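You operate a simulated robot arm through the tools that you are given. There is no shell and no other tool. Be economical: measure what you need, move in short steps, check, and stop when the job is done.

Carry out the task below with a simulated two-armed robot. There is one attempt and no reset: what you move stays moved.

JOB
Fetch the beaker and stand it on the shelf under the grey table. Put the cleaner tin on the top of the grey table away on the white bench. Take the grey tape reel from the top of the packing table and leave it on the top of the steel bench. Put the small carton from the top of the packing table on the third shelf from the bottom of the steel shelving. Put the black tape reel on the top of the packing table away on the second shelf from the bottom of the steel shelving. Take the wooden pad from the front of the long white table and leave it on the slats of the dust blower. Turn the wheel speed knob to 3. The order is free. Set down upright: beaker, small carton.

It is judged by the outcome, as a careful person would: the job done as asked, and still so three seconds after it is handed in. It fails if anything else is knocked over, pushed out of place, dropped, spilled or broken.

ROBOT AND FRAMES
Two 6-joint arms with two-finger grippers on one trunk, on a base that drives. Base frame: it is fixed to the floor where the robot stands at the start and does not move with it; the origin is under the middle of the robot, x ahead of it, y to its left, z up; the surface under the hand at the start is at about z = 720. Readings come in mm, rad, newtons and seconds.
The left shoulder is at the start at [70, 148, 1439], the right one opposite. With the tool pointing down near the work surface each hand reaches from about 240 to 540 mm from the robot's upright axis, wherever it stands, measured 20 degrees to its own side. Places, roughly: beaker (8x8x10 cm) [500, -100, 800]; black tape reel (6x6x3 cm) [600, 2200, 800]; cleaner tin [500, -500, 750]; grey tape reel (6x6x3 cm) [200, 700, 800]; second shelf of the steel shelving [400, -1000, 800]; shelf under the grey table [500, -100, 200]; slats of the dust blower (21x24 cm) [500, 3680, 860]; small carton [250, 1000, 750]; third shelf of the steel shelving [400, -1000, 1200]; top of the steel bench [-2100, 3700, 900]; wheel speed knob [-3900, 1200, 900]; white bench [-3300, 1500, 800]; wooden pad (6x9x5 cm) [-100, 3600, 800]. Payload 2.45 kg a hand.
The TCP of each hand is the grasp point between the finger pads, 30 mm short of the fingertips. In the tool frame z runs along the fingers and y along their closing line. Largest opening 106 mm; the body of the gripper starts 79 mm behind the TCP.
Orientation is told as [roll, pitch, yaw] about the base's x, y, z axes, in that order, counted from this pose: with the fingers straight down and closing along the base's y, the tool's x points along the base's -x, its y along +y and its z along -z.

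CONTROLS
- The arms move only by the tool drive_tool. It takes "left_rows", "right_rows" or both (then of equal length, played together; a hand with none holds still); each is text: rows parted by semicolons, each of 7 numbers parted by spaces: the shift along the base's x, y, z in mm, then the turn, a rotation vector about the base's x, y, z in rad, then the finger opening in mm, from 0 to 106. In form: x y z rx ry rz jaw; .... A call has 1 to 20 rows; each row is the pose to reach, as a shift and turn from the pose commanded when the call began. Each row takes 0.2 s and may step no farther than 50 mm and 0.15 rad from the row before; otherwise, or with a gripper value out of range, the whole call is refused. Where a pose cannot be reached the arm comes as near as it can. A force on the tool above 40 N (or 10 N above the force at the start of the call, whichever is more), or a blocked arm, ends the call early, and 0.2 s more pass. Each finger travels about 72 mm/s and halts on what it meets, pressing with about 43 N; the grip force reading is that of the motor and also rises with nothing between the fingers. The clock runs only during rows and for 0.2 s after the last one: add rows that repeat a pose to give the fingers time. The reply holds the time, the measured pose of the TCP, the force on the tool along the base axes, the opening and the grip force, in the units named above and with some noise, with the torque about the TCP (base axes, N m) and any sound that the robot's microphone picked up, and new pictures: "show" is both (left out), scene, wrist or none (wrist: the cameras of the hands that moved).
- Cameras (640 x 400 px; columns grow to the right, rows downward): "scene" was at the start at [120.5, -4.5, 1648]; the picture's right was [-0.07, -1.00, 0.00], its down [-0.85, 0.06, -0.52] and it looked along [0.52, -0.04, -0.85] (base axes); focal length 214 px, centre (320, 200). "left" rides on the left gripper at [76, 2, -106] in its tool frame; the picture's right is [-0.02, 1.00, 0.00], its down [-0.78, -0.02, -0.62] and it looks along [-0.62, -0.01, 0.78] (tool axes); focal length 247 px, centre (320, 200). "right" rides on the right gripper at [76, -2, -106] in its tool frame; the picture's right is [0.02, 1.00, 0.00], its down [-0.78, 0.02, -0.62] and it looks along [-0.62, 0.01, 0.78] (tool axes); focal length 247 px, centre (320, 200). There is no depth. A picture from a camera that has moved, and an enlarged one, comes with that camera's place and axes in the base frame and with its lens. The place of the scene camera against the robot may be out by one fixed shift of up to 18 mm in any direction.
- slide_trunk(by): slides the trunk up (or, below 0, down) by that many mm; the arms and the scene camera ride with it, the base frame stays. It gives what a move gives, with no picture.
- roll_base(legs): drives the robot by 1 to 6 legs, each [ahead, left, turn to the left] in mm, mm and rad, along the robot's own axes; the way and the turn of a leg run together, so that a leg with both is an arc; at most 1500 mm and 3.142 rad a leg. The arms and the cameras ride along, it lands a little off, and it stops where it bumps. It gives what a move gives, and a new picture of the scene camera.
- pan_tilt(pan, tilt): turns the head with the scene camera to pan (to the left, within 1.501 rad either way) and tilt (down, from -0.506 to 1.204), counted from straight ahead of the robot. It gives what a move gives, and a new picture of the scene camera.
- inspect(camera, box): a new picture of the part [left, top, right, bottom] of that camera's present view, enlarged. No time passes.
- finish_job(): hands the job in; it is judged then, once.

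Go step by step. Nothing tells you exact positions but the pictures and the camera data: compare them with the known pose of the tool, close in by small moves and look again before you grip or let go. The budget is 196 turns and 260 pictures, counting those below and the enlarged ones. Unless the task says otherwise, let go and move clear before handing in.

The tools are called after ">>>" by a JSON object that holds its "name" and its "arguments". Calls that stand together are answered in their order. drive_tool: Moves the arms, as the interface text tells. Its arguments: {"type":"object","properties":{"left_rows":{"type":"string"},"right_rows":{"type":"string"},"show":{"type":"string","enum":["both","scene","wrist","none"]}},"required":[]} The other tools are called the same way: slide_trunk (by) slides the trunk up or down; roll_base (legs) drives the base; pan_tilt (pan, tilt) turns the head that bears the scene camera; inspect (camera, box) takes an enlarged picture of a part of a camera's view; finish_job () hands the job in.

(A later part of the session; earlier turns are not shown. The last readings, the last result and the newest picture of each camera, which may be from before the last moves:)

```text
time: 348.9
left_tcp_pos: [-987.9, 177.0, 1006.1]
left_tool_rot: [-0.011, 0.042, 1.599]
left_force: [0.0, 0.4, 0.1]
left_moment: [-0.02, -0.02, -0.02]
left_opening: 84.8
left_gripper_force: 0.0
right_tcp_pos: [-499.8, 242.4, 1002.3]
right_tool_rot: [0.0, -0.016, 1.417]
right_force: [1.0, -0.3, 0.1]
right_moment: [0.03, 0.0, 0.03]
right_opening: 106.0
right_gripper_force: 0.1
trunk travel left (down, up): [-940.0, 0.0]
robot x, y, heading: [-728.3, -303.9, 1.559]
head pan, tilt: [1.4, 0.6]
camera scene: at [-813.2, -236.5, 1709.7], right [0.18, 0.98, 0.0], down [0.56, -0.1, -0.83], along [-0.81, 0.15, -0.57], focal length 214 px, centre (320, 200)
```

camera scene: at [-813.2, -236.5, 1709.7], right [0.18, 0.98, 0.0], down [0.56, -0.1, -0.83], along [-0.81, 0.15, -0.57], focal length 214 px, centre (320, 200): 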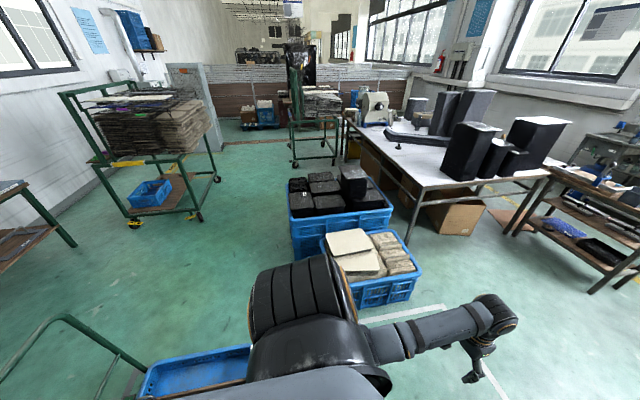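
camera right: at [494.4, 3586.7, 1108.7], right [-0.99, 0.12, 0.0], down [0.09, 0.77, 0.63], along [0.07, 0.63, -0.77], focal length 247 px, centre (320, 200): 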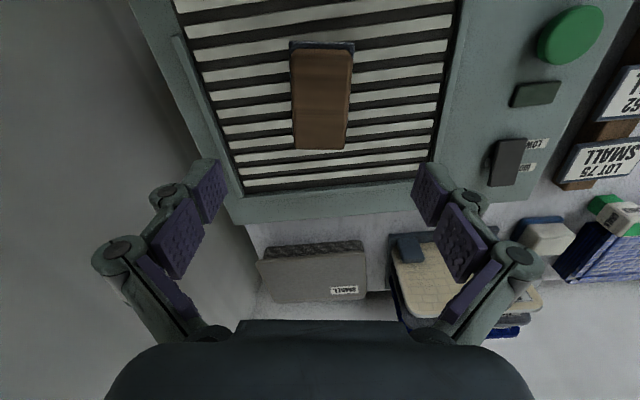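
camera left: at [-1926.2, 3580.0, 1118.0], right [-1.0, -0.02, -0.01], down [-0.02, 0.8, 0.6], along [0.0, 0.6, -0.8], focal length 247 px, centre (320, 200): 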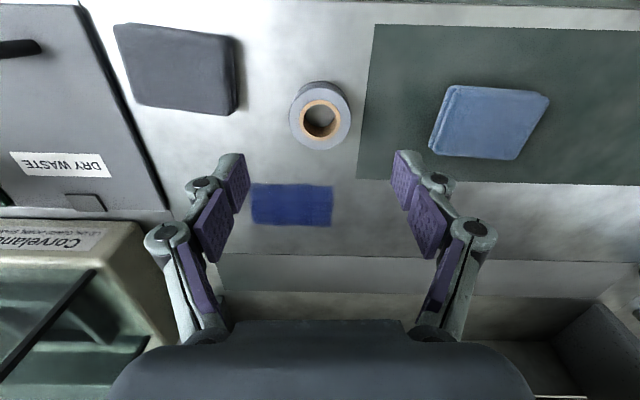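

The lane between trolley and crates is tight, so I'll take the wider way around the south of the trolley and then west.

>>> {"name": "roll_base", "arguments": {"legs": [[0, -130, 0.011], [-1440, 0, 0], [0, 1500, 0], [0, 450, 0], [950, 0, 0]]}}

>>> {"name": "pan_tilt", "arguments": {"pan": 0.4, "tilt": 0.4}}

```text
time: 370.9
left_tcp_pos: [-2770.9, -286.2, 1005.7]
left_tool_rot: [-0.01, 0.041, 1.59]
left_force: [-0.7, -0.8, 0.6]
left_moment: [-0.02, 0.02, -0.01]
left_opening: 84.9
left_gripper_force: 0.1
right_tcp_pos: [-2283.1, -225.5, 1003.0]
right_tool_rot: [0.0, -0.016, 1.409]
right_force: [-0.5, 0.9, -0.3]
right_moment: [0.0, -0.02, -0.01]
right_opening: 106.2
right_gripper_force: 0.0
trunk travel left (down, up): [-940.0, 0.0]
robot x, y, heading: [-2519.0, -764.1, 1.543]
head pan, tilt: [1.4, 0.6]
camera scene: at [-2600.7, -701.6, 1709.8], right [0.19, 0.98, 0.0], down [0.55, -0.11, -0.83], along [-0.81, 0.16, -0.56], focal length 214 px, centre (320, 200)
```

scene: 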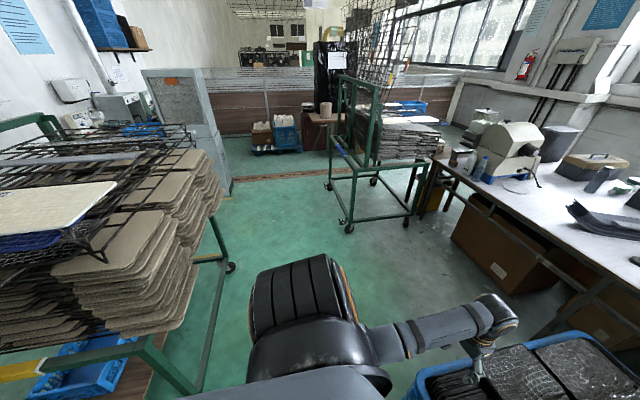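

```text
time: 372.2
left_tcp_pos: [-2771.2, -285.7, 1006.3]
left_tool_rot: [-0.01, 0.039, 1.59]
left_force: [-0.2, -0.1, 0.5]
left_moment: [0.0, -0.01, -0.03]
left_opening: 84.7
left_gripper_force: 0.1
right_tcp_pos: [-2283.1, -224.5, 1002.1]
right_tool_rot: [-0.002, -0.016, 1.409]
right_force: [-0.1, 0.7, 0.5]
right_moment: [-0.01, -0.04, 0.01]
right_opening: 105.8
right_gripper_force: 0.1
trunk travel left (down, up): [-940.0, 0.0]
robot x, y, heading: [-2513.9, -767.2, 1.545]
head pan, tilt: [0.4, 0.4]
camera scene: at [-2548.0, -631.6, 1727.9], right [0.93, 0.37, 0.0], down [0.14, -0.36, -0.92], along [-0.34, 0.86, -0.39], focal length 214 px, centre (320, 200)
```

scene: 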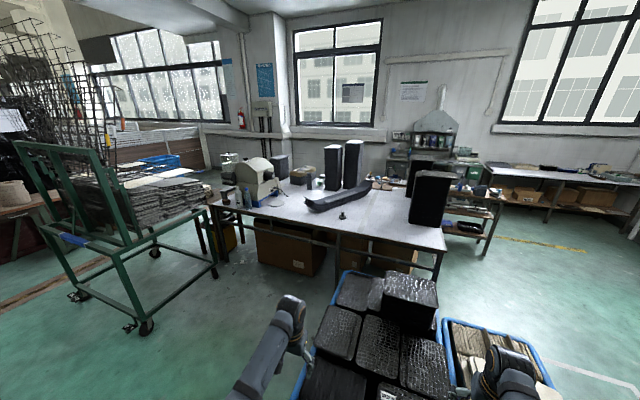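

Now I can see the machine on the bench with a clear approach from the south. Zooming in on it.

>>> {"name": "inspect", "arguments": {"camera": "scene", "box": [190, 140, 350, 240]}}

```text
4.00 times, centred on (270, 190) of scene
camera zoom: at [-2548.0, -631.6, 1727.9], right [0.93, 0.37, 0.0], down [0.14, -0.36, -0.92], along [-0.34, 0.86, -0.39], focal length 858 px, centre (520, 240)
```

zoom: 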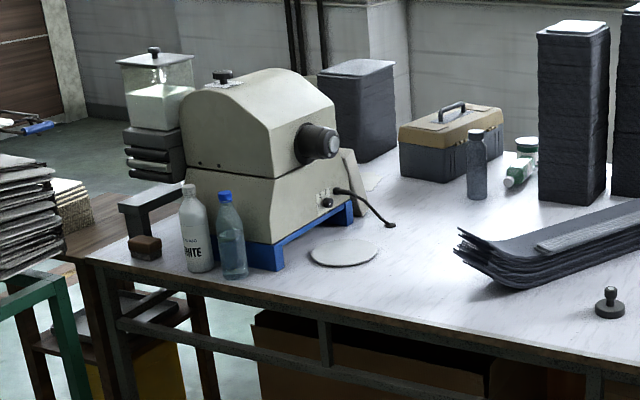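

The knob is on the machine's +x face at about (-3865, 1250, 902). I'll drive to the bench's south side, turn partly toward the machine and look closely at the dial.

>>> {"name": "roll_base", "arguments": {"legs": [[0, 980, 0.0], [1060, 0, 0], [0, 0, 0.985]]}}

>>> {"name": "pan_tilt", "arguments": {"pan": -0.3, "tilt": 0.5}}

```text
time: 384.9
left_tcp_pos: [-4010.8, 374.4, 1007.1]
left_tool_rot: [-0.012, 0.04, 2.573]
left_force: [-0.3, 0.1, -0.1]
left_moment: [0.02, 0.04, -0.02]
left_opening: 85.0
left_gripper_force: 0.1
right_tcp_pos: [-3790.6, 813.6, 1001.5]
right_tool_rot: [0.0, -0.016, 2.393]
right_force: [0.4, 0.4, -0.7]
right_moment: [-0.05, -0.04, 0.02]
right_opening: 106.3
right_gripper_force: 0.0
trunk travel left (down, up): [-940.0, 0.0]
robot x, y, heading: [-3472.4, 315.6, 2.531]
head pan, tilt: [0.4, 0.4]
camera scene: at [-3597.6, 365.6, 1728.0], right [0.21, 0.98, 0.0], down [0.38, -0.08, -0.92], along [-0.9, 0.19, -0.39], focal length 214 px, centre (320, 200)
```

scene: 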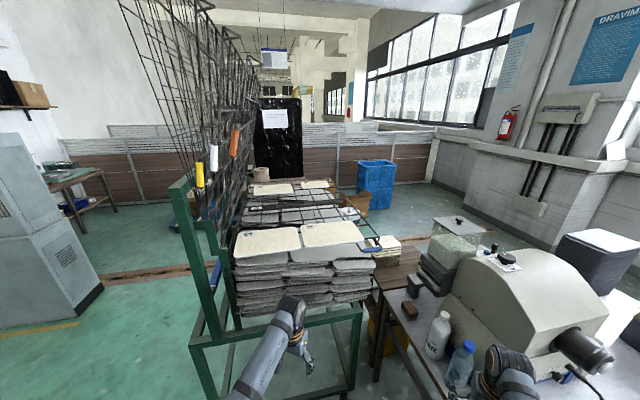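

```text
time: 386.0
left_tcp_pos: [-4010.3, 373.6, 1005.8]
left_tool_rot: [-0.01, 0.041, 2.573]
left_force: [0.3, 0.1, 0.2]
left_moment: [0.03, 0.0, -0.01]
left_opening: 84.9
left_gripper_force: 0.1
right_tcp_pos: [-3791.7, 813.4, 1001.7]
right_tool_rot: [-0.002, -0.016, 2.393]
right_force: [0.4, -0.1, 0.1]
right_moment: [-0.01, -0.01, 0.0]
right_opening: 106.0
right_gripper_force: 0.0
trunk travel left (down, up): [-940.0, 0.0]
robot x, y, heading: [-3470.6, 317.3, 2.531]
head pan, tilt: [-0.3, 0.499]
camera scene: at [-3563.0, 417.7, 1718.8], right [0.79, 0.61, 0.0], down [0.29, -0.38, -0.88], along [-0.54, 0.69, -0.48], focal length 214 px, centre (320, 200)
```

scene: 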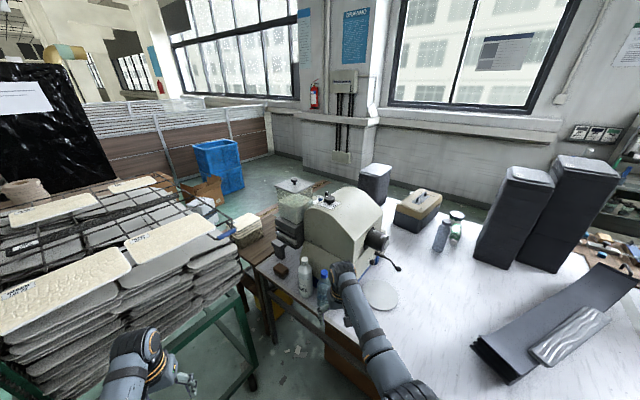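

>>> {"name": "inspect", "arguments": {"camera": "scene", "box": [330, 215, 420, 275]}}

>>> {"name": "inspect", "arguments": {"camera": "right", "box": [0, 0, 640, 400]}}

```text
6.67 times, centred on (375, 245) of scene
camera zoom: at [-3563.0, 417.7, 1718.8], right [0.79, 0.61, 0.0], down [0.29, -0.38, -0.88], along [-0.54, 0.69, -0.48], focal length 1430 px, centre (-47, -100)
```

zoom: 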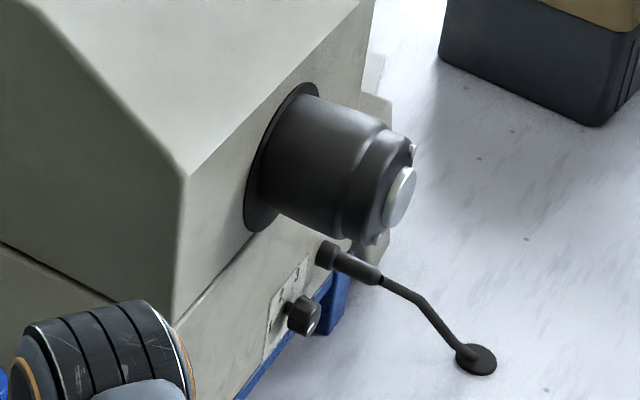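

```text
1.00 times, centred on (320, 200) of right (not enlarged: the box is as wide or as high as the picture)
camera zoom: at [-3732.6, 761.0, 1108.4], right [-0.67, -0.75, 0.0], down [-0.58, 0.51, 0.63], along [-0.47, 0.42, -0.77], focal length 247 px, centre (320, 200)
```

zoom: 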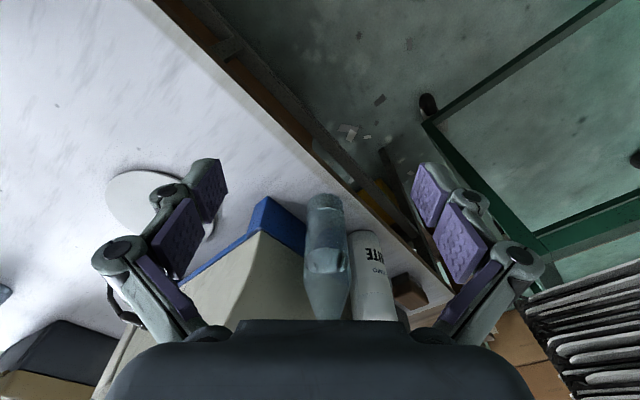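

The knob is small (about 28 mm), at roughly (-3860, 1237, 892), with a bent rest arm well to its north. I'll orient the right hand horizontally pointing -x with the fingers closing vertically.

>>> {"name": "drive_tool", "arguments": {"right_rows": "0 0 0 0 0 -0.14 80; 0 0 0 0 0 -0.28 80; 0 0 0 0 0 -0.42 80; 0 0 0 0 0 -0.56 80; 0 0 0 0 0 -0.7 80; 0 0 0 0 0 -0.822 80", "show": "none"}}

>>> {"name": "drive_tool", "arguments": {"right_rows": "0 0 0 0 0.14 0 80; 0 0 0 0 0.28 0 80; 0 0 0 0 0.42 0 80; 0 0 0 0 0.56 0 80; 0 0 0 0 0.7 0 80; 0 0 0 0 0.84 0 80; 0 0 0 0 0.98 0 80; 0 0 0 0 1.12 0 80; 0 0 0 0 1.26 0 80; 0 0 0 0 1.4 0 80; 0 0 0 0 1.54 0 80", "show": "both"}}

```text
time: 387.4
left_tcp_pos: [-4011.4, 373.8, 1005.7]
left_tool_rot: [-0.01, 0.041, 2.574]
left_force: [-0.7, 0.0, 0.0]
left_moment: [-0.04, -0.02, 0.0]
left_opening: 85.0
left_gripper_force: 0.0
right_tcp_pos: [-3790.6, 814.5, 1002.5]
right_tool_rot: [0.0, -0.016, 1.57]
right_force: [-0.6, -0.1, 0.6]
right_moment: [0.0, 0.01, -0.01]
right_opening: 80.2
right_gripper_force: 0.1
trunk travel left (down, up): [-940.0, 0.0]
robot x, y, heading: [-3469.8, 313.5, 2.53]
head pan, tilt: [-0.3, 0.499]
```

```text
time: 389.8
left_tcp_pos: [-4010.9, 373.0, 1005.1]
left_tool_rot: [-0.01, 0.041, 2.572]
left_force: [-0.1, 0.7, -0.3]
left_moment: [-0.01, -0.04, -0.01]
left_opening: 84.9
left_gripper_force: 0.0
right_tcp_pos: [-3791.2, 814.2, 1001.1]
right_tool_rot: [1.541, 0.0, 1.556]
right_force: [-0.3, -0.1, -0.2]
right_moment: [-0.03, 0.01, 0.01]
right_opening: 80.2
right_gripper_force: 0.0
trunk travel left (down, up): [-940.0, 0.0]
robot x, y, heading: [-3466.6, 317.9, 2.53]
head pan, tilt: [-0.3, 0.499]
camera scene: at [-3563.6, 418.2, 1718.8], right [0.79, 0.61, 0.0], down [0.29, -0.38, -0.88], along [-0.54, 0.69, -0.48], focal length 214 px, centre (320, 200)
camera right: at [-3686.4, 735.1, 1004.6], right [-0.03, -0.02, 1.0], down [0.63, 0.77, 0.03], along [-0.77, 0.63, -0.01], focal length 247 px, centre (320, 200)
```

scene: 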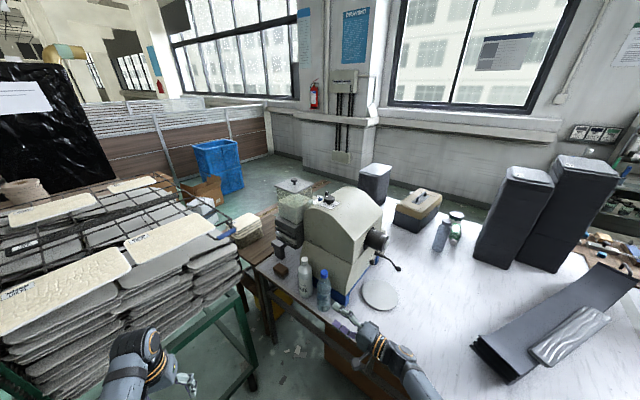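
right: 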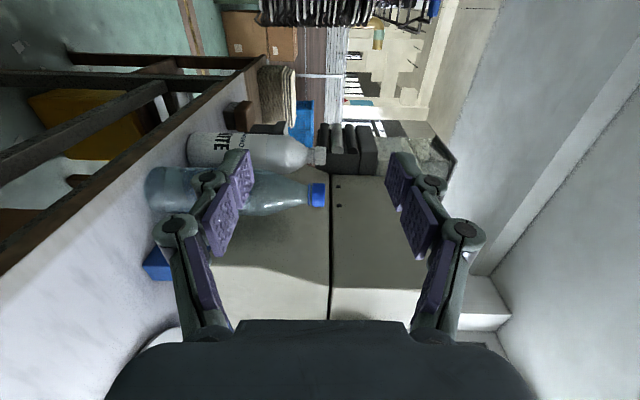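

That orientation works. The knob is farther and lower, so I'll lower the trunk here, south of the bench, then raise the hand back up before moving in.

>>> {"name": "slide_trunk", "arguments": {"by": -320}}

>>> {"name": "drive_tool", "arguments": {"right_rows": "0 0 40 0 0 0 80; 0 0 80 0 0 0 80; 0 0 120 0 0 0 80; 0 0 160 0 0 0 80; 0 0 200 0 0 0 80; 0 0 230 0 0 0 80; 0 0 230 0 0 0 80", "show": "none"}}

```text
time: 392.9
left_tcp_pos: [-4010.4, 371.1, 685.8]
left_tool_rot: [-0.01, 0.04, 2.573]
left_force: [-0.2, 0.8, -0.2]
left_moment: [0.01, -0.01, -0.03]
left_opening: 84.8
left_gripper_force: 0.1
right_tcp_pos: [-3791.6, 813.2, 682.8]
right_tool_rot: [1.541, 0.001, 1.557]
right_force: [0.2, 0.4, 0.7]
right_moment: [0.03, 0.03, 0.01]
right_opening: 79.7
right_gripper_force: 0.1
trunk travel left (down, up): [-620.0, 320.0]
robot x, y, heading: [-3471.3, 317.2, 2.531]
head pan, tilt: [-0.3, 0.499]
```

```text
time: 394.5
left_tcp_pos: [-4010.3, 372.1, 687.0]
left_tool_rot: [-0.01, 0.041, 2.572]
left_force: [-1.0, 0.1, 1.0]
left_moment: [-0.03, 0.0, -0.02]
left_opening: 85.1
left_gripper_force: 0.0
right_tcp_pos: [-3790.3, 812.1, 912.2]
right_tool_rot: [1.54, -0.001, 1.554]
right_force: [-0.4, 1.6, 0.6]
right_moment: [-0.02, -0.01, 0.0]
right_opening: 80.1
right_gripper_force: 0.0
trunk travel left (down, up): [-620.0, 320.0]
robot x, y, heading: [-3468.3, 316.3, 2.529]
head pan, tilt: [-0.3, 0.499]
```

>>> {"name": "roll_base", "arguments": {"legs": [[129, -184, 0]]}}

>>> {"name": "drive_tool", "arguments": {"right_rows": "10 40 0 0 0 0 80; 20 80 0 0 0 0 80; 30 120 -5 0 0 0 80; 35 160 -10 0 0 0 80; 35 190 -20 0 0 0 80; 35 190 -20 0 0 0 80", "show": "both"}}

```text
time: 396.2
left_tcp_pos: [-4008.6, 594.7, 685.7]
left_tool_rot: [-0.011, 0.039, 2.576]
left_force: [0.2, -0.9, -0.7]
left_moment: [-0.02, 0.0, 0.0]
left_opening: 85.0
left_gripper_force: 0.0
right_tcp_pos: [-3789.5, 1035.8, 911.3]
right_tool_rot: [1.542, -0.001, 1.559]
right_force: [0.1, 1.0, -0.4]
right_moment: [0.02, 0.0, 0.05]
right_opening: 80.1
right_gripper_force: 0.1
trunk travel left (down, up): [-620.0, 320.0]
robot x, y, heading: [-3465.6, 541.5, 2.533]
head pan, tilt: [-0.3, 0.499]
camera scene: at [-3561.2, 642.1, 1398.8], right [0.79, 0.62, 0.0], down [0.29, -0.38, -0.88], along [-0.54, 0.69, -0.48], focal length 214 px, centre (320, 200)
```

scene: 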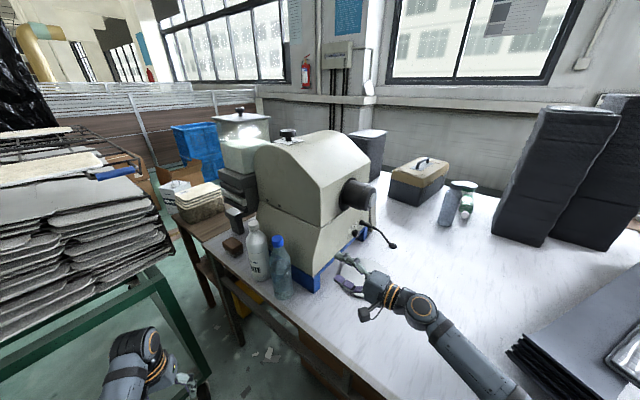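

```text
time: 397.8
left_tcp_pos: [-4018.8, 577.0, 682.5]
left_tool_rot: [-0.032, 0.037, 2.587]
left_force: [-0.7, -0.1, 0.1]
left_moment: [0.04, -0.01, -0.02]
left_opening: 84.9
left_gripper_force: 0.1
right_tcp_pos: [-3776.4, 1200.8, 905.6]
right_tool_rot: [1.54, -0.02, 1.577]
right_force: [0.6, 0.3, -0.2]
right_moment: [-0.02, 0.01, 0.03]
right_opening: 79.9
right_gripper_force: 0.1
trunk travel left (down, up): [-620.0, 320.0]
robot x, y, heading: [-3471.6, 539.7, 2.543]
head pan, tilt: [-0.3, 0.499]
stopped in row 6 (right hand): the arm was blocked; the commanded pose is now the measured one
camera scene: at [-3577.3, 612.1, 1400.1], right [0.78, 0.62, 0.02], down [0.31, -0.36, -0.88], along [-0.54, 0.7, -0.47], focal length 214 px, centre (320, 200)
camera right: at [-3669.7, 1124.8, 906.8], right [-0.03, -0.04, 1.0], down [0.62, 0.79, 0.05], along [-0.79, 0.62, 0.0], focal length 247 px, centre (320, 200)
```

scene: 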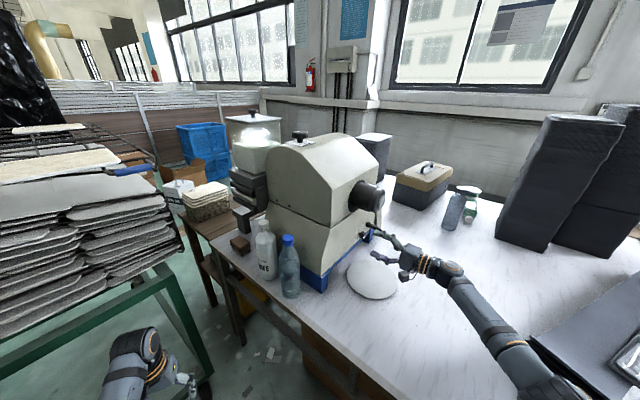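
right: 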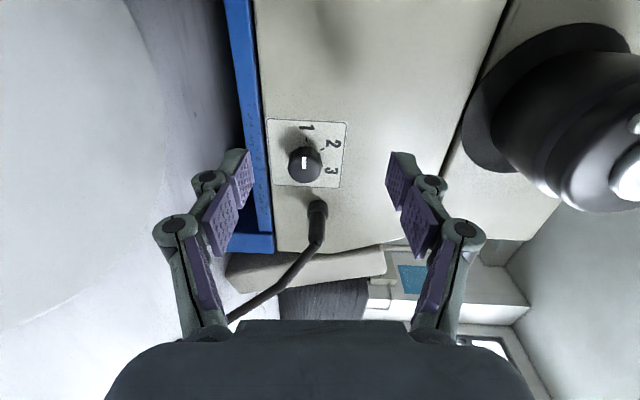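

The wrist camera shows the dial clearly. The arm is touching something, probably the elbow against the bench, so I'll ease back and zoom in on the dial.

>>> {"name": "drive_tool", "arguments": {"right_rows": "0 -15 5 0 0 0 80; 0 -30 10 0 0 0 80", "show": "none"}}

>>> {"name": "inspect", "arguments": {"camera": "right", "box": [240, 90, 400, 210]}}

>>> {"name": "pan_tilt", "arguments": {"pan": -0.7, "tilt": 0.9}}

```text
time: 398.6
left_tcp_pos: [-4022.4, 577.8, 680.9]
left_tool_rot: [-0.025, 0.044, 2.598]
left_force: [-1.2, 0.2, 0.3]
left_moment: [0.04, -0.03, 0.0]
left_opening: 84.9
left_gripper_force: 0.1
right_tcp_pos: [-3792.4, 1174.8, 910.0]
right_tool_rot: [1.549, -0.002, 1.593]
right_force: [-0.1, -0.1, -0.1]
right_moment: [0.01, 0.06, -0.01]
right_opening: 80.0
right_gripper_force: 0.0
trunk travel left (down, up): [-620.0, 320.0]
robot x, y, heading: [-3469.4, 544.5, 2.557]
head pan, tilt: [-0.3, 0.499]
stopped in row 2 (right hand): the arm was blocked; the commanded pose is now the measured one
```

```text
3.33 times, centred on (320, 150) of right
camera zoom: at [-3683.5, 1100.7, 911.7], right [-0.02, -0.02, 1.0], down [0.6, 0.8, 0.03], along [-0.8, 0.6, 0.0], focal length 823 px, centre (320, 367)
```

zoom: 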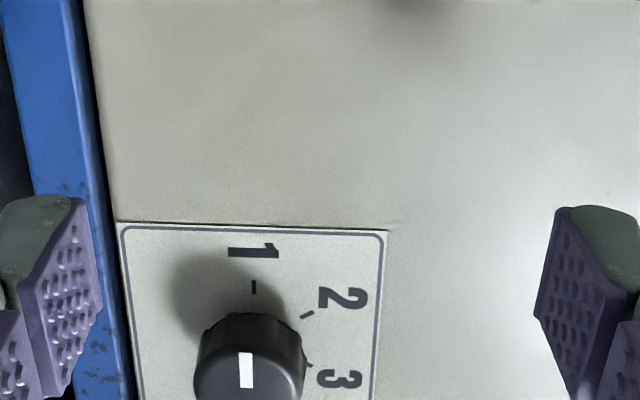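

```text
time: 399.5
left_tcp_pos: [-4023.6, 581.0, 676.6]
left_tool_rot: [-0.03, 0.047, 2.595]
left_force: [0.2, 1.0, -0.7]
left_moment: [-0.01, 0.0, -0.01]
left_opening: 84.9
left_gripper_force: 0.1
right_tcp_pos: [-3791.3, 1178.0, 906.4]
right_tool_rot: [1.541, 0.0, 1.589]
right_force: [-0.2, 0.0, 0.1]
right_moment: [0.0, 0.02, 0.06]
right_opening: 79.8
right_gripper_force: 0.1
trunk travel left (down, up): [-620.0, 320.0]
robot x, y, heading: [-3471.8, 540.8, 2.549]
head pan, tilt: [-0.7, 0.901]
camera scene: at [-3551.8, 629.3, 1364.9], right [0.96, 0.28, 0.02], down [0.23, -0.74, -0.63], along [-0.16, 0.61, -0.78], focal length 214 px, centre (320, 200)
```

scene: 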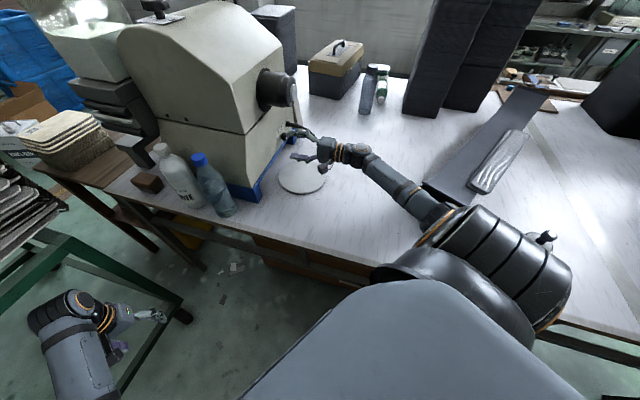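

The dial reads with 1 at the left, 2 upper-left, 3 further clockwise. The low elbow was resting on the bench, so I'll back the hand away, raise the trunk a little and shift the base west.

>>> {"name": "drive_tool", "arguments": {"right_rows": "10 -30 5 0 0 0 80; 20 -60 5 0 0 0 80; 20 -90 5 0 0 0 80; 20 -120 5 0 0 0 80", "show": "none"}}

>>> {"name": "slide_trunk", "arguments": {"by": 70}}

>>> {"name": "roll_base", "arguments": {"legs": [[57, 40, -0.015]]}}

```text
time: 400.5
left_tcp_pos: [-4012.4, 583.0, 684.8]
left_tool_rot: [-0.018, 0.041, 2.591]
left_force: [-1.0, 0.1, -0.7]
left_moment: [-0.03, -0.03, -0.02]
left_opening: 85.2
left_gripper_force: 0.0
right_tcp_pos: [-3753.1, 1062.6, 910.5]
right_tool_rot: [1.544, 0.0, 1.578]
right_force: [-0.3, 0.0, -0.2]
right_moment: [0.0, -0.01, -0.01]
right_opening: 80.1
right_gripper_force: 0.2
trunk travel left (down, up): [-620.0, 320.0]
robot x, y, heading: [-3467.8, 542.7, 2.547]
head pan, tilt: [-0.7, 0.901]
```

```text
time: 401.6
left_tcp_pos: [-4014.3, 590.0, 755.7]
left_tool_rot: [-0.007, 0.042, 2.594]
left_force: [-0.6, 0.0, -0.8]
left_moment: [-0.04, 0.02, 0.02]
left_opening: 84.9
left_gripper_force: 0.1
right_tcp_pos: [-3756.0, 1071.3, 977.8]
right_tool_rot: [1.553, 0.01, 1.583]
right_force: [-0.1, -0.2, -0.1]
right_moment: [0.02, 0.04, 0.02]
right_opening: 80.0
right_gripper_force: 0.1
trunk travel left (down, up): [-690.0, 250.0]
robot x, y, heading: [-3470.4, 540.8, 2.556]
head pan, tilt: [-0.7, 0.901]
```

```text
time: 402.6
left_tcp_pos: [-4082.5, 595.3, 754.8]
left_tool_rot: [-0.011, 0.04, 2.578]
left_force: [0.5, 0.4, 0.0]
left_moment: [0.04, 0.01, 0.01]
left_opening: 85.1
left_gripper_force: 0.1
right_tcp_pos: [-3816.2, 1071.2, 977.5]
right_tool_rot: [1.554, 0.009, 1.567]
right_force: [-0.1, -0.5, 0.7]
right_moment: [0.01, -0.02, 0.03]
right_opening: 80.2
right_gripper_force: 0.1
trunk travel left (down, up): [-690.0, 250.0]
robot x, y, heading: [-3542.3, 542.1, 2.54]
head pan, tilt: [-0.7, 0.901]
camera scene: at [-3598.9, 644.1, 1434.9], right [0.97, 0.26, 0.0], down [0.21, -0.76, -0.62], along [-0.16, 0.6, -0.78], focal length 214 px, centre (320, 200)
```

scene: 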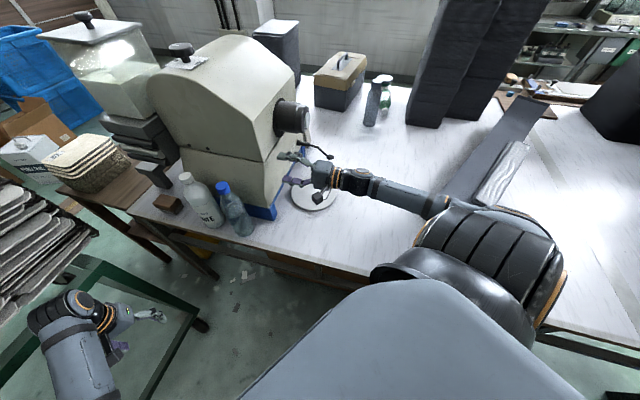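

>>> {"name": "drive_tool", "arguments": {"right_rows": "15 0 -25 0 0 0 80; 30 0 -55 0 0 0 80; 30 10 -85 0 0 0 80; 30 45 -85 0 0 0 80; 30 80 -85 0 0 0 80; 30 115 -85 0 0 0 80; 30 140 -85 0 0 0 80; 30 140 -85 0 0 0 80", "show": "wrist"}}

```text
time: 404.4
left_tcp_pos: [-4083.4, 595.1, 756.4]
left_tool_rot: [-0.01, 0.04, 2.578]
left_force: [0.7, -0.5, 0.6]
left_moment: [0.01, 0.02, -0.01]
left_opening: 84.8
left_gripper_force: 0.0
right_tcp_pos: [-3786.4, 1211.7, 892.8]
right_tool_rot: [1.553, 0.011, 1.568]
right_force: [0.8, -0.5, -0.5]
right_moment: [0.02, 0.01, 0.03]
right_opening: 80.1
right_gripper_force: 0.0
right hand out of reach, approached as far as the arm can: row 1
trunk travel left (down, up): [-690.0, 250.0]
robot x, y, heading: [-3541.5, 541.4, 2.534]
head pan, tilt: [-0.7, 0.901]
camera right: at [-3680.6, 1135.3, 895.1], right [-0.02, -0.01, 1.0], down [0.62, 0.78, 0.02], along [-0.78, 0.62, -0.01], focal length 247 px, centre (320, 200)
```

right: 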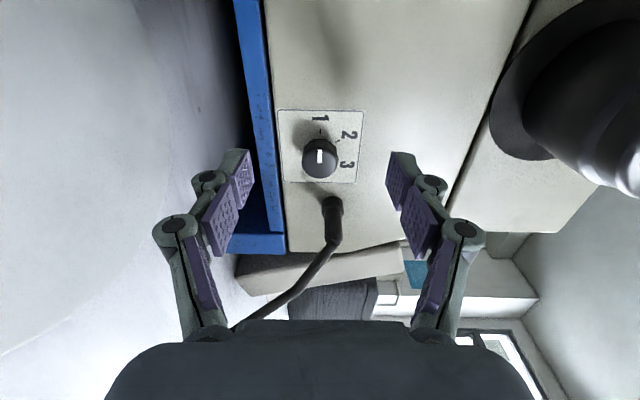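

Clear now, and the dial is in full view. Zooming in on the dial.

>>> {"name": "inspect", "arguments": {"camera": "right", "box": [260, 90, 390, 200]}}

```text
3.64 times, centred on (325, 145) of right
camera zoom: at [-3680.6, 1135.3, 895.1], right [-0.02, -0.01, 1.0], down [0.62, 0.78, 0.02], along [-0.78, 0.62, -0.01], focal length 898 px, centre (302, 400)
```

zoom: 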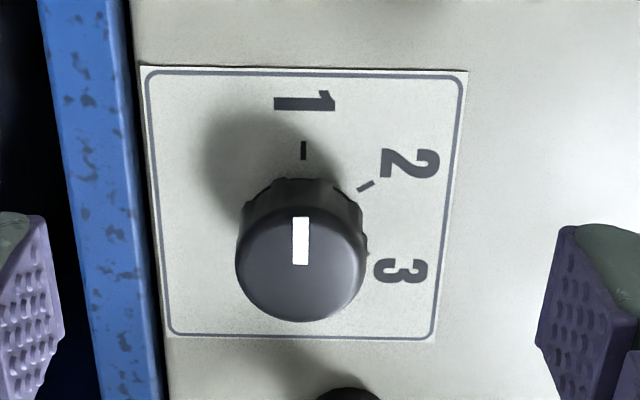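

The pointer stands at 1, and 1-2-3 are spaced 60° apart, so I need 120° clockwise. First I'll test in free air, in front of the knob, whether the wrist can roll that far.

>>> {"name": "drive_tool", "arguments": {"right_rows": "10 10 0 0 0 0 45; 20 20 0 -0.14 0 0 45; 20 22 0 -0.29 0 0 45; 20 22 0 -0.44 0 0 45; 20 22 0 -0.59 0 0 45; 20 22 0 -0.74 0 0 45; 20 22 0 -0.89 0 0 45; 20 22 0 -1.04 0 0 45; 20 22 0 -1.19 0 0 45; 20 22 0 -1.34 0 0 45; 20 22 0 -1.49 0 0 45; 20 22 0 -1.64 0 0 45; 20 22 0 -1.79 0 0 45; 20 22 0 -1.94 0 0 45; 20 22 0 -2.09 0 0 45", "show": "wrist"}}

```text
time: 407.6
left_tcp_pos: [-4081.5, 595.9, 755.6]
left_tool_rot: [-0.01, 0.04, 2.578]
left_force: [-0.6, 0.6, 0.1]
left_moment: [-0.01, -0.01, -0.01]
left_opening: 85.0
left_gripper_force: 0.1
right_tcp_pos: [-3766.8, 1235.8, 893.6]
right_tool_rot: [-1.583, 1.039, -1.563]
right_force: [-0.1, -1.0, 0.0]
right_moment: [0.01, 0.02, 0.0]
right_opening: 44.8
right_gripper_force: 0.2
trunk travel left (down, up): [-690.0, 250.0]
robot x, y, heading: [-3537.6, 543.3, 2.537]
head pan, tilt: [-0.7, 0.901]
camera right: at [-3661.1, 1273.4, 960.3], right [-0.02, 0.87, -0.49], down [0.62, -0.37, -0.69], along [-0.78, -0.32, -0.54], focal length 247 px, centre (320, 200)
```

right: 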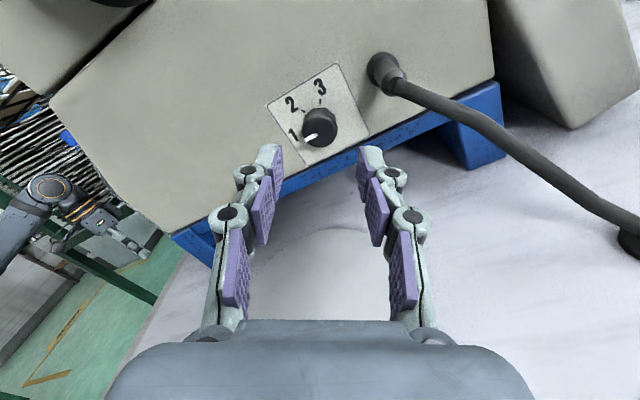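

The full roll is reachable, and two views fix the knob cap at (-3852, 1232, 893). I'll roll back to the starting angle.

>>> {"name": "drive_tool", "arguments": {"right_rows": "0 0 0 0.15 0 0 50; 0 0 0 0.3 0 0 50; 0 0 0 0.45 0 0 50; 0 0 0 0.6 0 0 50; 0 0 0 0.75 0 0 50; 0 0 0 0.9 0 0 50; 0 0 0 1.05 0 0 50; 0 0 0 1.2 0 0 50; 0 0 0 1.35 0 0 50; 0 0 0 1.5 0 0 50; 0 0 0 1.65 0 0 50; 0 0 0 1.8 0 0 50; 0 0 0 1.95 0 0 50; 0 0 0 2.09 0 0 50; 0 0 0 2.09 0 0 50", "show": "wrist"}}

```text
time: 410.8
left_tcp_pos: [-4082.7, 596.2, 754.8]
left_tool_rot: [-0.009, 0.041, 2.578]
left_force: [0.5, -0.2, 0.3]
left_moment: [0.0, 0.0, -0.02]
left_opening: 85.1
left_gripper_force: 0.1
right_tcp_pos: [-3766.5, 1234.8, 893.0]
right_tool_rot: [1.553, 0.009, 1.567]
right_force: [0.0, 0.2, 0.0]
right_moment: [-0.03, 0.01, 0.02]
right_opening: 50.1
right_gripper_force: 0.1
trunk travel left (down, up): [-690.0, 250.0]
robot x, y, heading: [-3538.3, 543.0, 2.539]
head pan, tilt: [-0.7, 0.901]
camera right: at [-3660.5, 1156.9, 894.9], right [-0.02, -0.01, 1.0], down [0.62, 0.78, 0.02], along [-0.78, 0.62, -0.01], focal length 247 px, centre (320, 200)
```

right: 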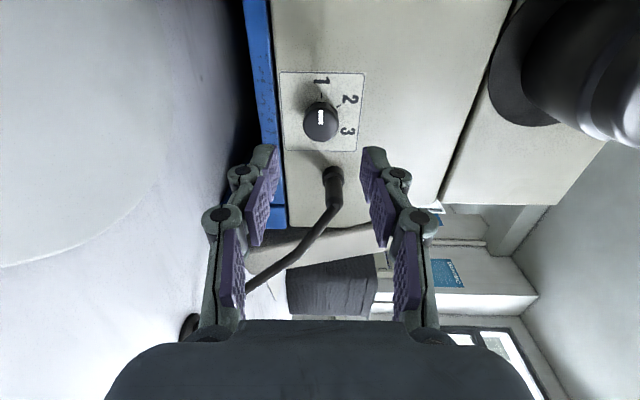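

Aligned within a few millimetres. Advancing onto the knob with fingers at 50 mm.

>>> {"name": "drive_tool", "arguments": {"right_rows": "-20 -3.5 0 0 0 0 50; -40 -3.5 0 0 0 0 50; -58 -3.5 0 0 0 0 50; -66 -3.5 0 0 0 0 50; -66 -3.5 0 0 0 0 50", "show": "wrist"}}

```text
time: 412.0
left_tcp_pos: [-4082.8, 596.7, 755.2]
left_tool_rot: [-0.012, 0.039, 2.578]
left_force: [-0.2, 0.3, 0.4]
left_moment: [0.0, 0.0, 0.0]
left_opening: 85.0
left_gripper_force: 0.1
right_tcp_pos: [-3832.6, 1230.9, 891.7]
right_tool_rot: [1.553, 0.009, 1.567]
right_force: [-0.6, 0.5, -0.2]
right_moment: [0.0, -0.03, 0.0]
right_opening: 50.1
right_gripper_force: 0.0
trunk travel left (down, up): [-690.0, 250.0]
robot x, y, heading: [-3541.3, 544.3, 2.536]
head pan, tilt: [-0.7, 0.901]
camera right: at [-3726.9, 1153.0, 894.5], right [-0.02, -0.01, 1.0], down [0.62, 0.78, 0.02], along [-0.78, 0.62, -0.01], focal length 247 px, centre (320, 200)
```

right: 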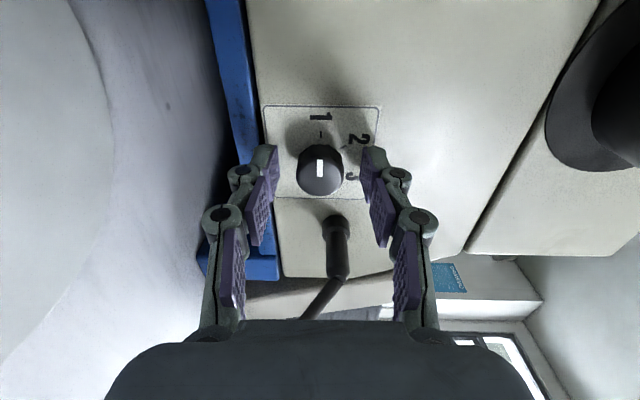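

The knob sits between the pads. Closing on it.

>>> {"name": "drive_tool", "arguments": {"right_rows": "0 2 0 0 0 0 44; 0 2 0 0 0 0 36; 0 2 0 0 0 0 28; 0 2 0 0 0 0 20; 0 2 0 0 0 0 18", "show": "wrist"}}

```text
time: 413.2
left_tcp_pos: [-4082.8, 595.8, 756.2]
left_tool_rot: [-0.01, 0.039, 2.578]
left_force: [-0.1, 0.5, 0.1]
left_moment: [0.01, -0.03, -0.01]
left_opening: 85.3
left_gripper_force: 0.1
right_tcp_pos: [-3832.1, 1231.5, 891.4]
right_tool_rot: [1.553, 0.012, 1.566]
right_force: [-0.4, 0.1, 0.0]
right_moment: [-0.01, 0.15, 0.03]
right_opening: 26.9
right_gripper_force: 45.0
trunk travel left (down, up): [-690.0, 250.0]
robot x, y, heading: [-3538.3, 546.2, 2.537]
head pan, tilt: [-0.7, 0.901]
camera right: at [-3726.8, 1155.2, 894.5], right [-0.02, -0.01, 1.0], down [0.62, 0.78, 0.02], along [-0.78, 0.62, -0.01], focal length 247 px, centre (320, 200)
```

right: 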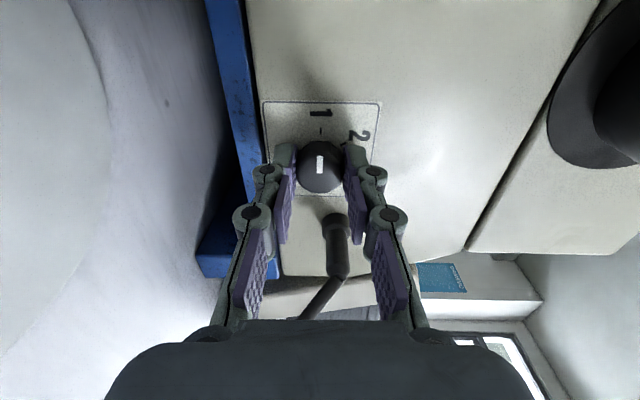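

Gripped at 27 mm. Turning clockwise the first part and checking.

>>> {"name": "drive_tool", "arguments": {"right_rows": "0 0 0 -0.12 0 0 18; 0 0 0 -0.25 0 0 18; 0 0 0 -0.38 0 0 18; 0 0 0 -0.51 0 0 18; 0 0 0 -0.64 0 0 18; 0 0 0 -0.77 0 0 18; 0 0 0 -0.9 0 0 18; 0 0 0 -1.04 0 0 18", "show": "wrist"}}

```text
time: 415.0
left_tcp_pos: [-4082.7, 595.0, 755.3]
left_tool_rot: [-0.011, 0.041, 2.579]
left_force: [-0.6, 0.8, 1.2]
left_moment: [0.0, -0.01, 0.0]
left_opening: 84.9
left_gripper_force: 0.1
right_tcp_pos: [-3833.6, 1233.8, 892.3]
right_tool_rot: [1.545, 1.055, 1.561]
right_force: [2.1, -5.0, -8.0]
right_moment: [-0.01, 0.19, 0.19]
right_opening: 26.9
right_gripper_force: 45.0
trunk travel left (down, up): [-690.0, 250.0]
robot x, y, heading: [-3542.8, 544.3, 2.539]
head pan, tilt: [-0.7, 0.901]
camera right: at [-3727.0, 1194.4, 960.1], right [-0.02, 0.86, 0.51], down [0.62, 0.41, -0.66], along [-0.78, 0.31, -0.54], focal length 247 px, centre (320, 200)
```

right: 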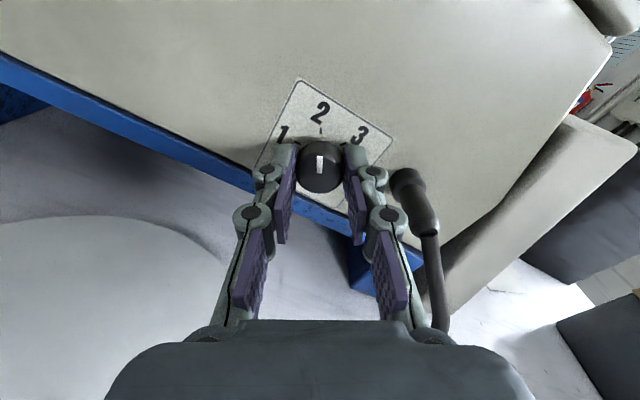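

It now points at 2. Turning the remaining 60°.

>>> {"name": "drive_tool", "arguments": {"right_rows": "0 0 0 -0.12 0 0 18; 0 0 0 -0.25 0 0 18; 0 0 0 -0.38 0 0 18; 0 0 0 -0.51 0 0 18; 0 0 0 -0.64 0 0 18; 0 0 0 -0.77 0 0 18; 0 0 0 -0.9 0 0 18; 0 0 0 -1.0 0 0 18; 0 0 0 -1.055 0 0 18; 0 0 0 -1.055 0 0 18", "show": "wrist"}}

>>> {"name": "inspect", "arguments": {"camera": "right", "box": [240, 60, 400, 210]}}

```text
time: 417.2
left_tcp_pos: [-4082.5, 595.5, 755.6]
left_tool_rot: [-0.009, 0.04, 2.579]
left_force: [0.3, -0.5, 0.7]
left_moment: [0.0, -0.01, 0.0]
left_opening: 85.1
left_gripper_force: 0.0
right_tcp_pos: [-3833.0, 1232.8, 891.1]
right_tool_rot: [-1.578, 1.036, -1.558]
right_force: [5.5, -16.3, -19.4]
right_moment: [0.18, -0.41, 0.21]
right_opening: 26.8
right_gripper_force: 45.1
trunk travel left (down, up): [-690.0, 250.0]
robot x, y, heading: [-3541.3, 544.0, 2.537]
head pan, tilt: [-0.7, 0.901]
camera right: at [-3727.3, 1271.3, 958.9], right [-0.02, 0.87, -0.49], down [0.63, -0.38, -0.68], along [-0.78, -0.32, -0.54], focal length 247 px, centre (320, 200)
```

right: 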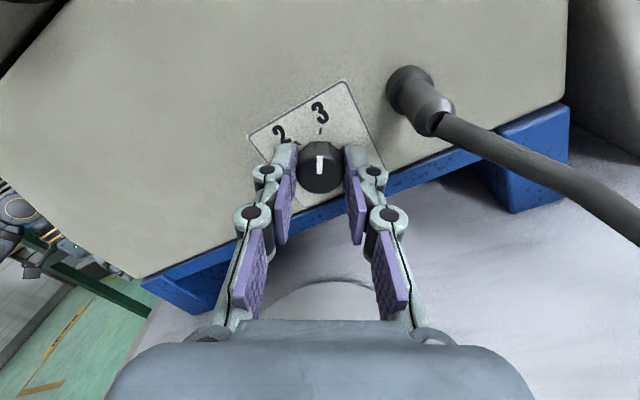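

```text
2.67 times, centred on (320, 135) of right
camera zoom: at [-3727.3, 1271.3, 958.9], right [-0.02, 0.87, -0.49], down [0.63, -0.38, -0.68], along [-0.78, -0.32, -0.54], focal length 659 px, centre (320, 373)
```

zoom: 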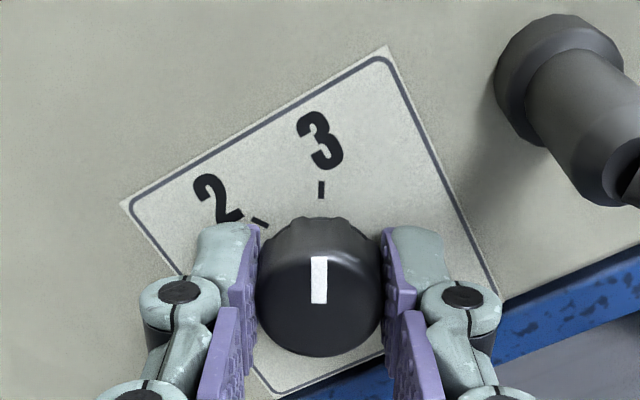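

The pointer is at the 3 mark. Opening and withdrawing straight back.

>>> {"name": "drive_tool", "arguments": {"right_rows": "0 0 0 0 0 0 26; 0 0 0 0 0 0 36; 0 0 0 0 0 0 48; 0 0 0 0 0 0 50; 20 0 0 0 0 0 50; 45 0 0 0 0 0 50; 75 0 0 0 0 0 50", "show": "wrist"}}

>>> {"name": "inspect", "arguments": {"camera": "right", "box": [240, 60, 400, 160]}}

```text
time: 418.8
left_tcp_pos: [-4081.7, 595.7, 757.4]
left_tool_rot: [-0.008, 0.04, 2.578]
left_force: [0.1, 0.1, -0.3]
left_moment: [0.0, -0.01, 0.01]
left_opening: 84.8
left_gripper_force: 0.0
right_tcp_pos: [-3757.4, 1231.8, 893.7]
right_tool_rot: [-1.584, 1.037, -1.565]
right_force: [0.7, -0.4, -0.1]
right_moment: [-0.01, -0.02, 0.0]
right_opening: 49.9
right_gripper_force: 0.1
trunk travel left (down, up): [-690.0, 250.0]
robot x, y, heading: [-3537.3, 540.0, 2.538]
head pan, tilt: [-0.7, 0.901]
camera right: at [-3651.2, 1271.4, 960.4], right [-0.02, 0.87, -0.49], down [0.62, -0.37, -0.69], along [-0.78, -0.32, -0.54], focal length 247 px, centre (320, 200)
```

right: 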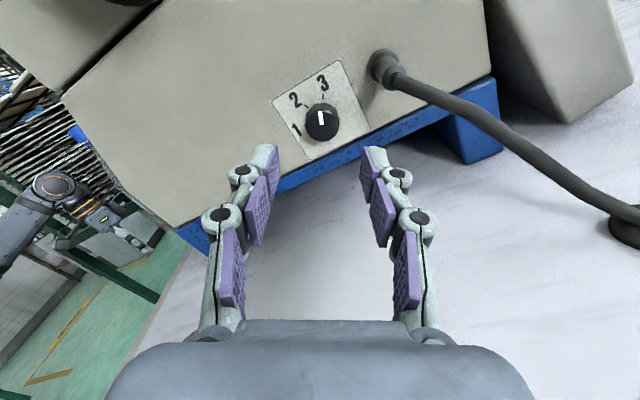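

```text
4.00 times, centred on (320, 110) of right
camera zoom: at [-3651.2, 1271.4, 960.4], right [-0.02, 0.87, -0.49], down [0.62, -0.37, -0.69], along [-0.78, -0.32, -0.54], focal length 988 px, centre (320, 560)
```

zoom: 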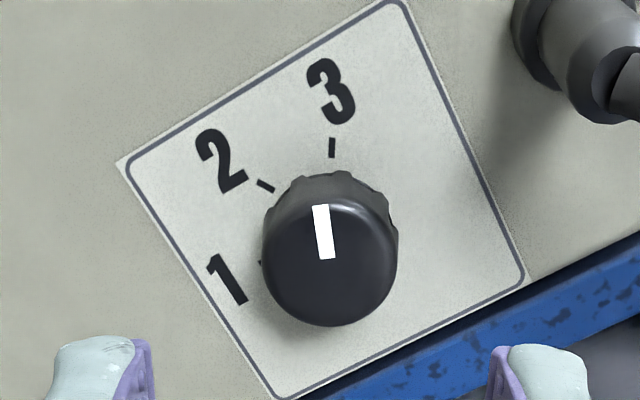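

After release the pointer sits about 7° short of 3. I'll regrip and turn slightly further.

>>> {"name": "drive_tool", "arguments": {"right_rows": "-25 0 -1 0 0 0 50; -50 0 -1.5 0 0 0 50; -68 0 -1.5 0 0 0 50; -75 0 -1.5 0 0 0 50; -75 0 -1.5 0 0 0 40; -75 0 -1.5 0 0 0 30; -75 0 -1.5 0 0 0 20; -75 0 -1.5 0 0 0 18", "show": "none"}}

>>> {"name": "drive_tool", "arguments": {"right_rows": "0 0 0 -0.07 0 0 18; 0 0 0 -0.14 0 0 18; 0 0 0 -0.14 0 0 18", "show": "none"}}

>>> {"name": "inspect", "arguments": {"camera": "right", "box": [240, 60, 400, 210]}}

```text
time: 420.6
left_tcp_pos: [-4082.6, 596.1, 756.2]
left_tool_rot: [-0.009, 0.04, 2.578]
left_force: [0.1, 0.3, -0.4]
left_moment: [0.01, 0.0, 0.01]
left_opening: 85.1
left_gripper_force: 0.0
right_tcp_pos: [-3834.0, 1232.7, 891.8]
right_tool_rot: [-1.583, 1.035, -1.563]
right_force: [0.4, -1.6, 0.9]
right_moment: [-0.03, 0.11, 0.08]
right_opening: 26.9
right_gripper_force: 45.0
trunk travel left (down, up): [-690.0, 250.0]
robot x, y, heading: [-3539.3, 543.6, 2.536]
head pan, tilt: [-0.7, 0.901]
```

```text
time: 421.4
left_tcp_pos: [-4082.4, 595.2, 755.4]
left_tool_rot: [-0.01, 0.041, 2.579]
left_force: [-0.9, 0.0, 0.8]
left_moment: [0.0, 0.04, -0.02]
left_opening: 85.1
left_gripper_force: 0.0
right_tcp_pos: [-3832.4, 1233.2, 893.6]
right_tool_rot: [-1.583, 0.894, -1.563]
right_force: [-2.3, -2.6, 0.4]
right_moment: [-0.01, 0.19, -0.12]
right_opening: 27.1
right_gripper_force: 45.3
trunk travel left (down, up): [-690.0, 250.0]
robot x, y, heading: [-3540.0, 541.9, 2.537]
head pan, tilt: [-0.7, 0.901]
```

```text
2.67 times, centred on (320, 135) of right
camera zoom: at [-3727.3, 1280.6, 953.4], right [-0.02, 0.79, -0.61], down [0.62, -0.47, -0.63], along [-0.78, -0.39, -0.49], focal length 659 px, centre (320, 373)
```

zoom: 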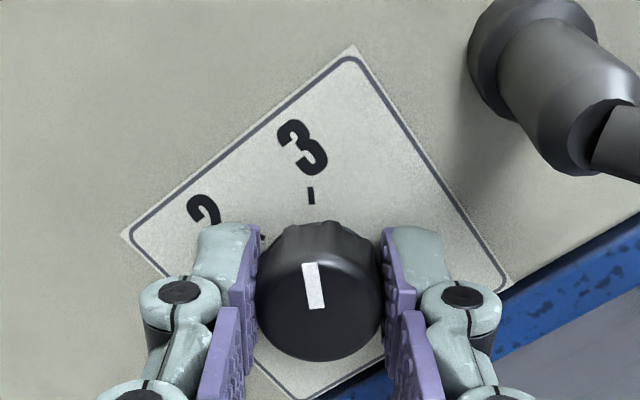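

Now the pointer matches the 3 mark and the forces are low. Releasing and backing off.

>>> {"name": "drive_tool", "arguments": {"right_rows": "0 0 0 0 0 0 24; 0 0 0 0 0 0 30; 0 0 0 0 0 0 40; 0 0 0 0 0 0 50; 20 0 0 0 0 0 50; 45 0 0 0 0 0 50; 75 0 0 0 0 0 50", "show": "none"}}

>>> {"name": "inspect", "arguments": {"camera": "right", "box": [240, 60, 400, 160]}}

```text
time: 423.0
left_tcp_pos: [-4081.5, 595.5, 757.0]
left_tool_rot: [-0.009, 0.04, 2.579]
left_force: [0.2, -0.6, -1.1]
left_moment: [-0.01, -0.02, -0.03]
left_opening: 84.9
left_gripper_force: 0.1
right_tcp_pos: [-3756.3, 1232.9, 892.1]
right_tool_rot: [-1.585, 0.898, -1.566]
right_force: [-0.3, 0.3, 0.6]
right_moment: [-0.02, 0.01, 0.0]
right_opening: 50.0
right_gripper_force: 0.1
trunk travel left (down, up): [-690.0, 250.0]
robot x, y, heading: [-3539.3, 542.2, 2.539]
head pan, tilt: [-0.7, 0.901]
```

```text
4.00 times, centred on (320, 110) of right
camera zoom: at [-3650.6, 1280.7, 952.5], right [-0.02, 0.79, -0.61], down [0.62, -0.47, -0.63], along [-0.78, -0.39, -0.49], focal length 988 px, centre (320, 560)
```

zoom: 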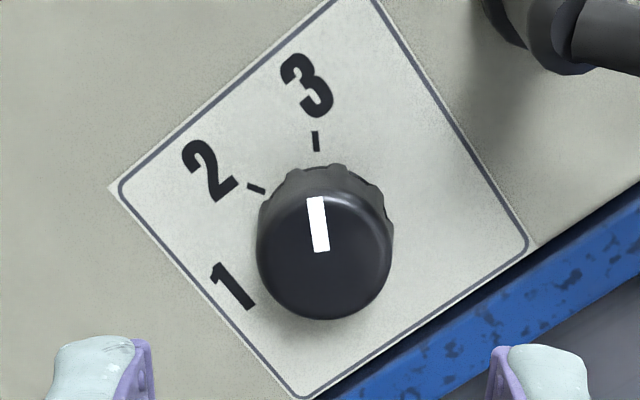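

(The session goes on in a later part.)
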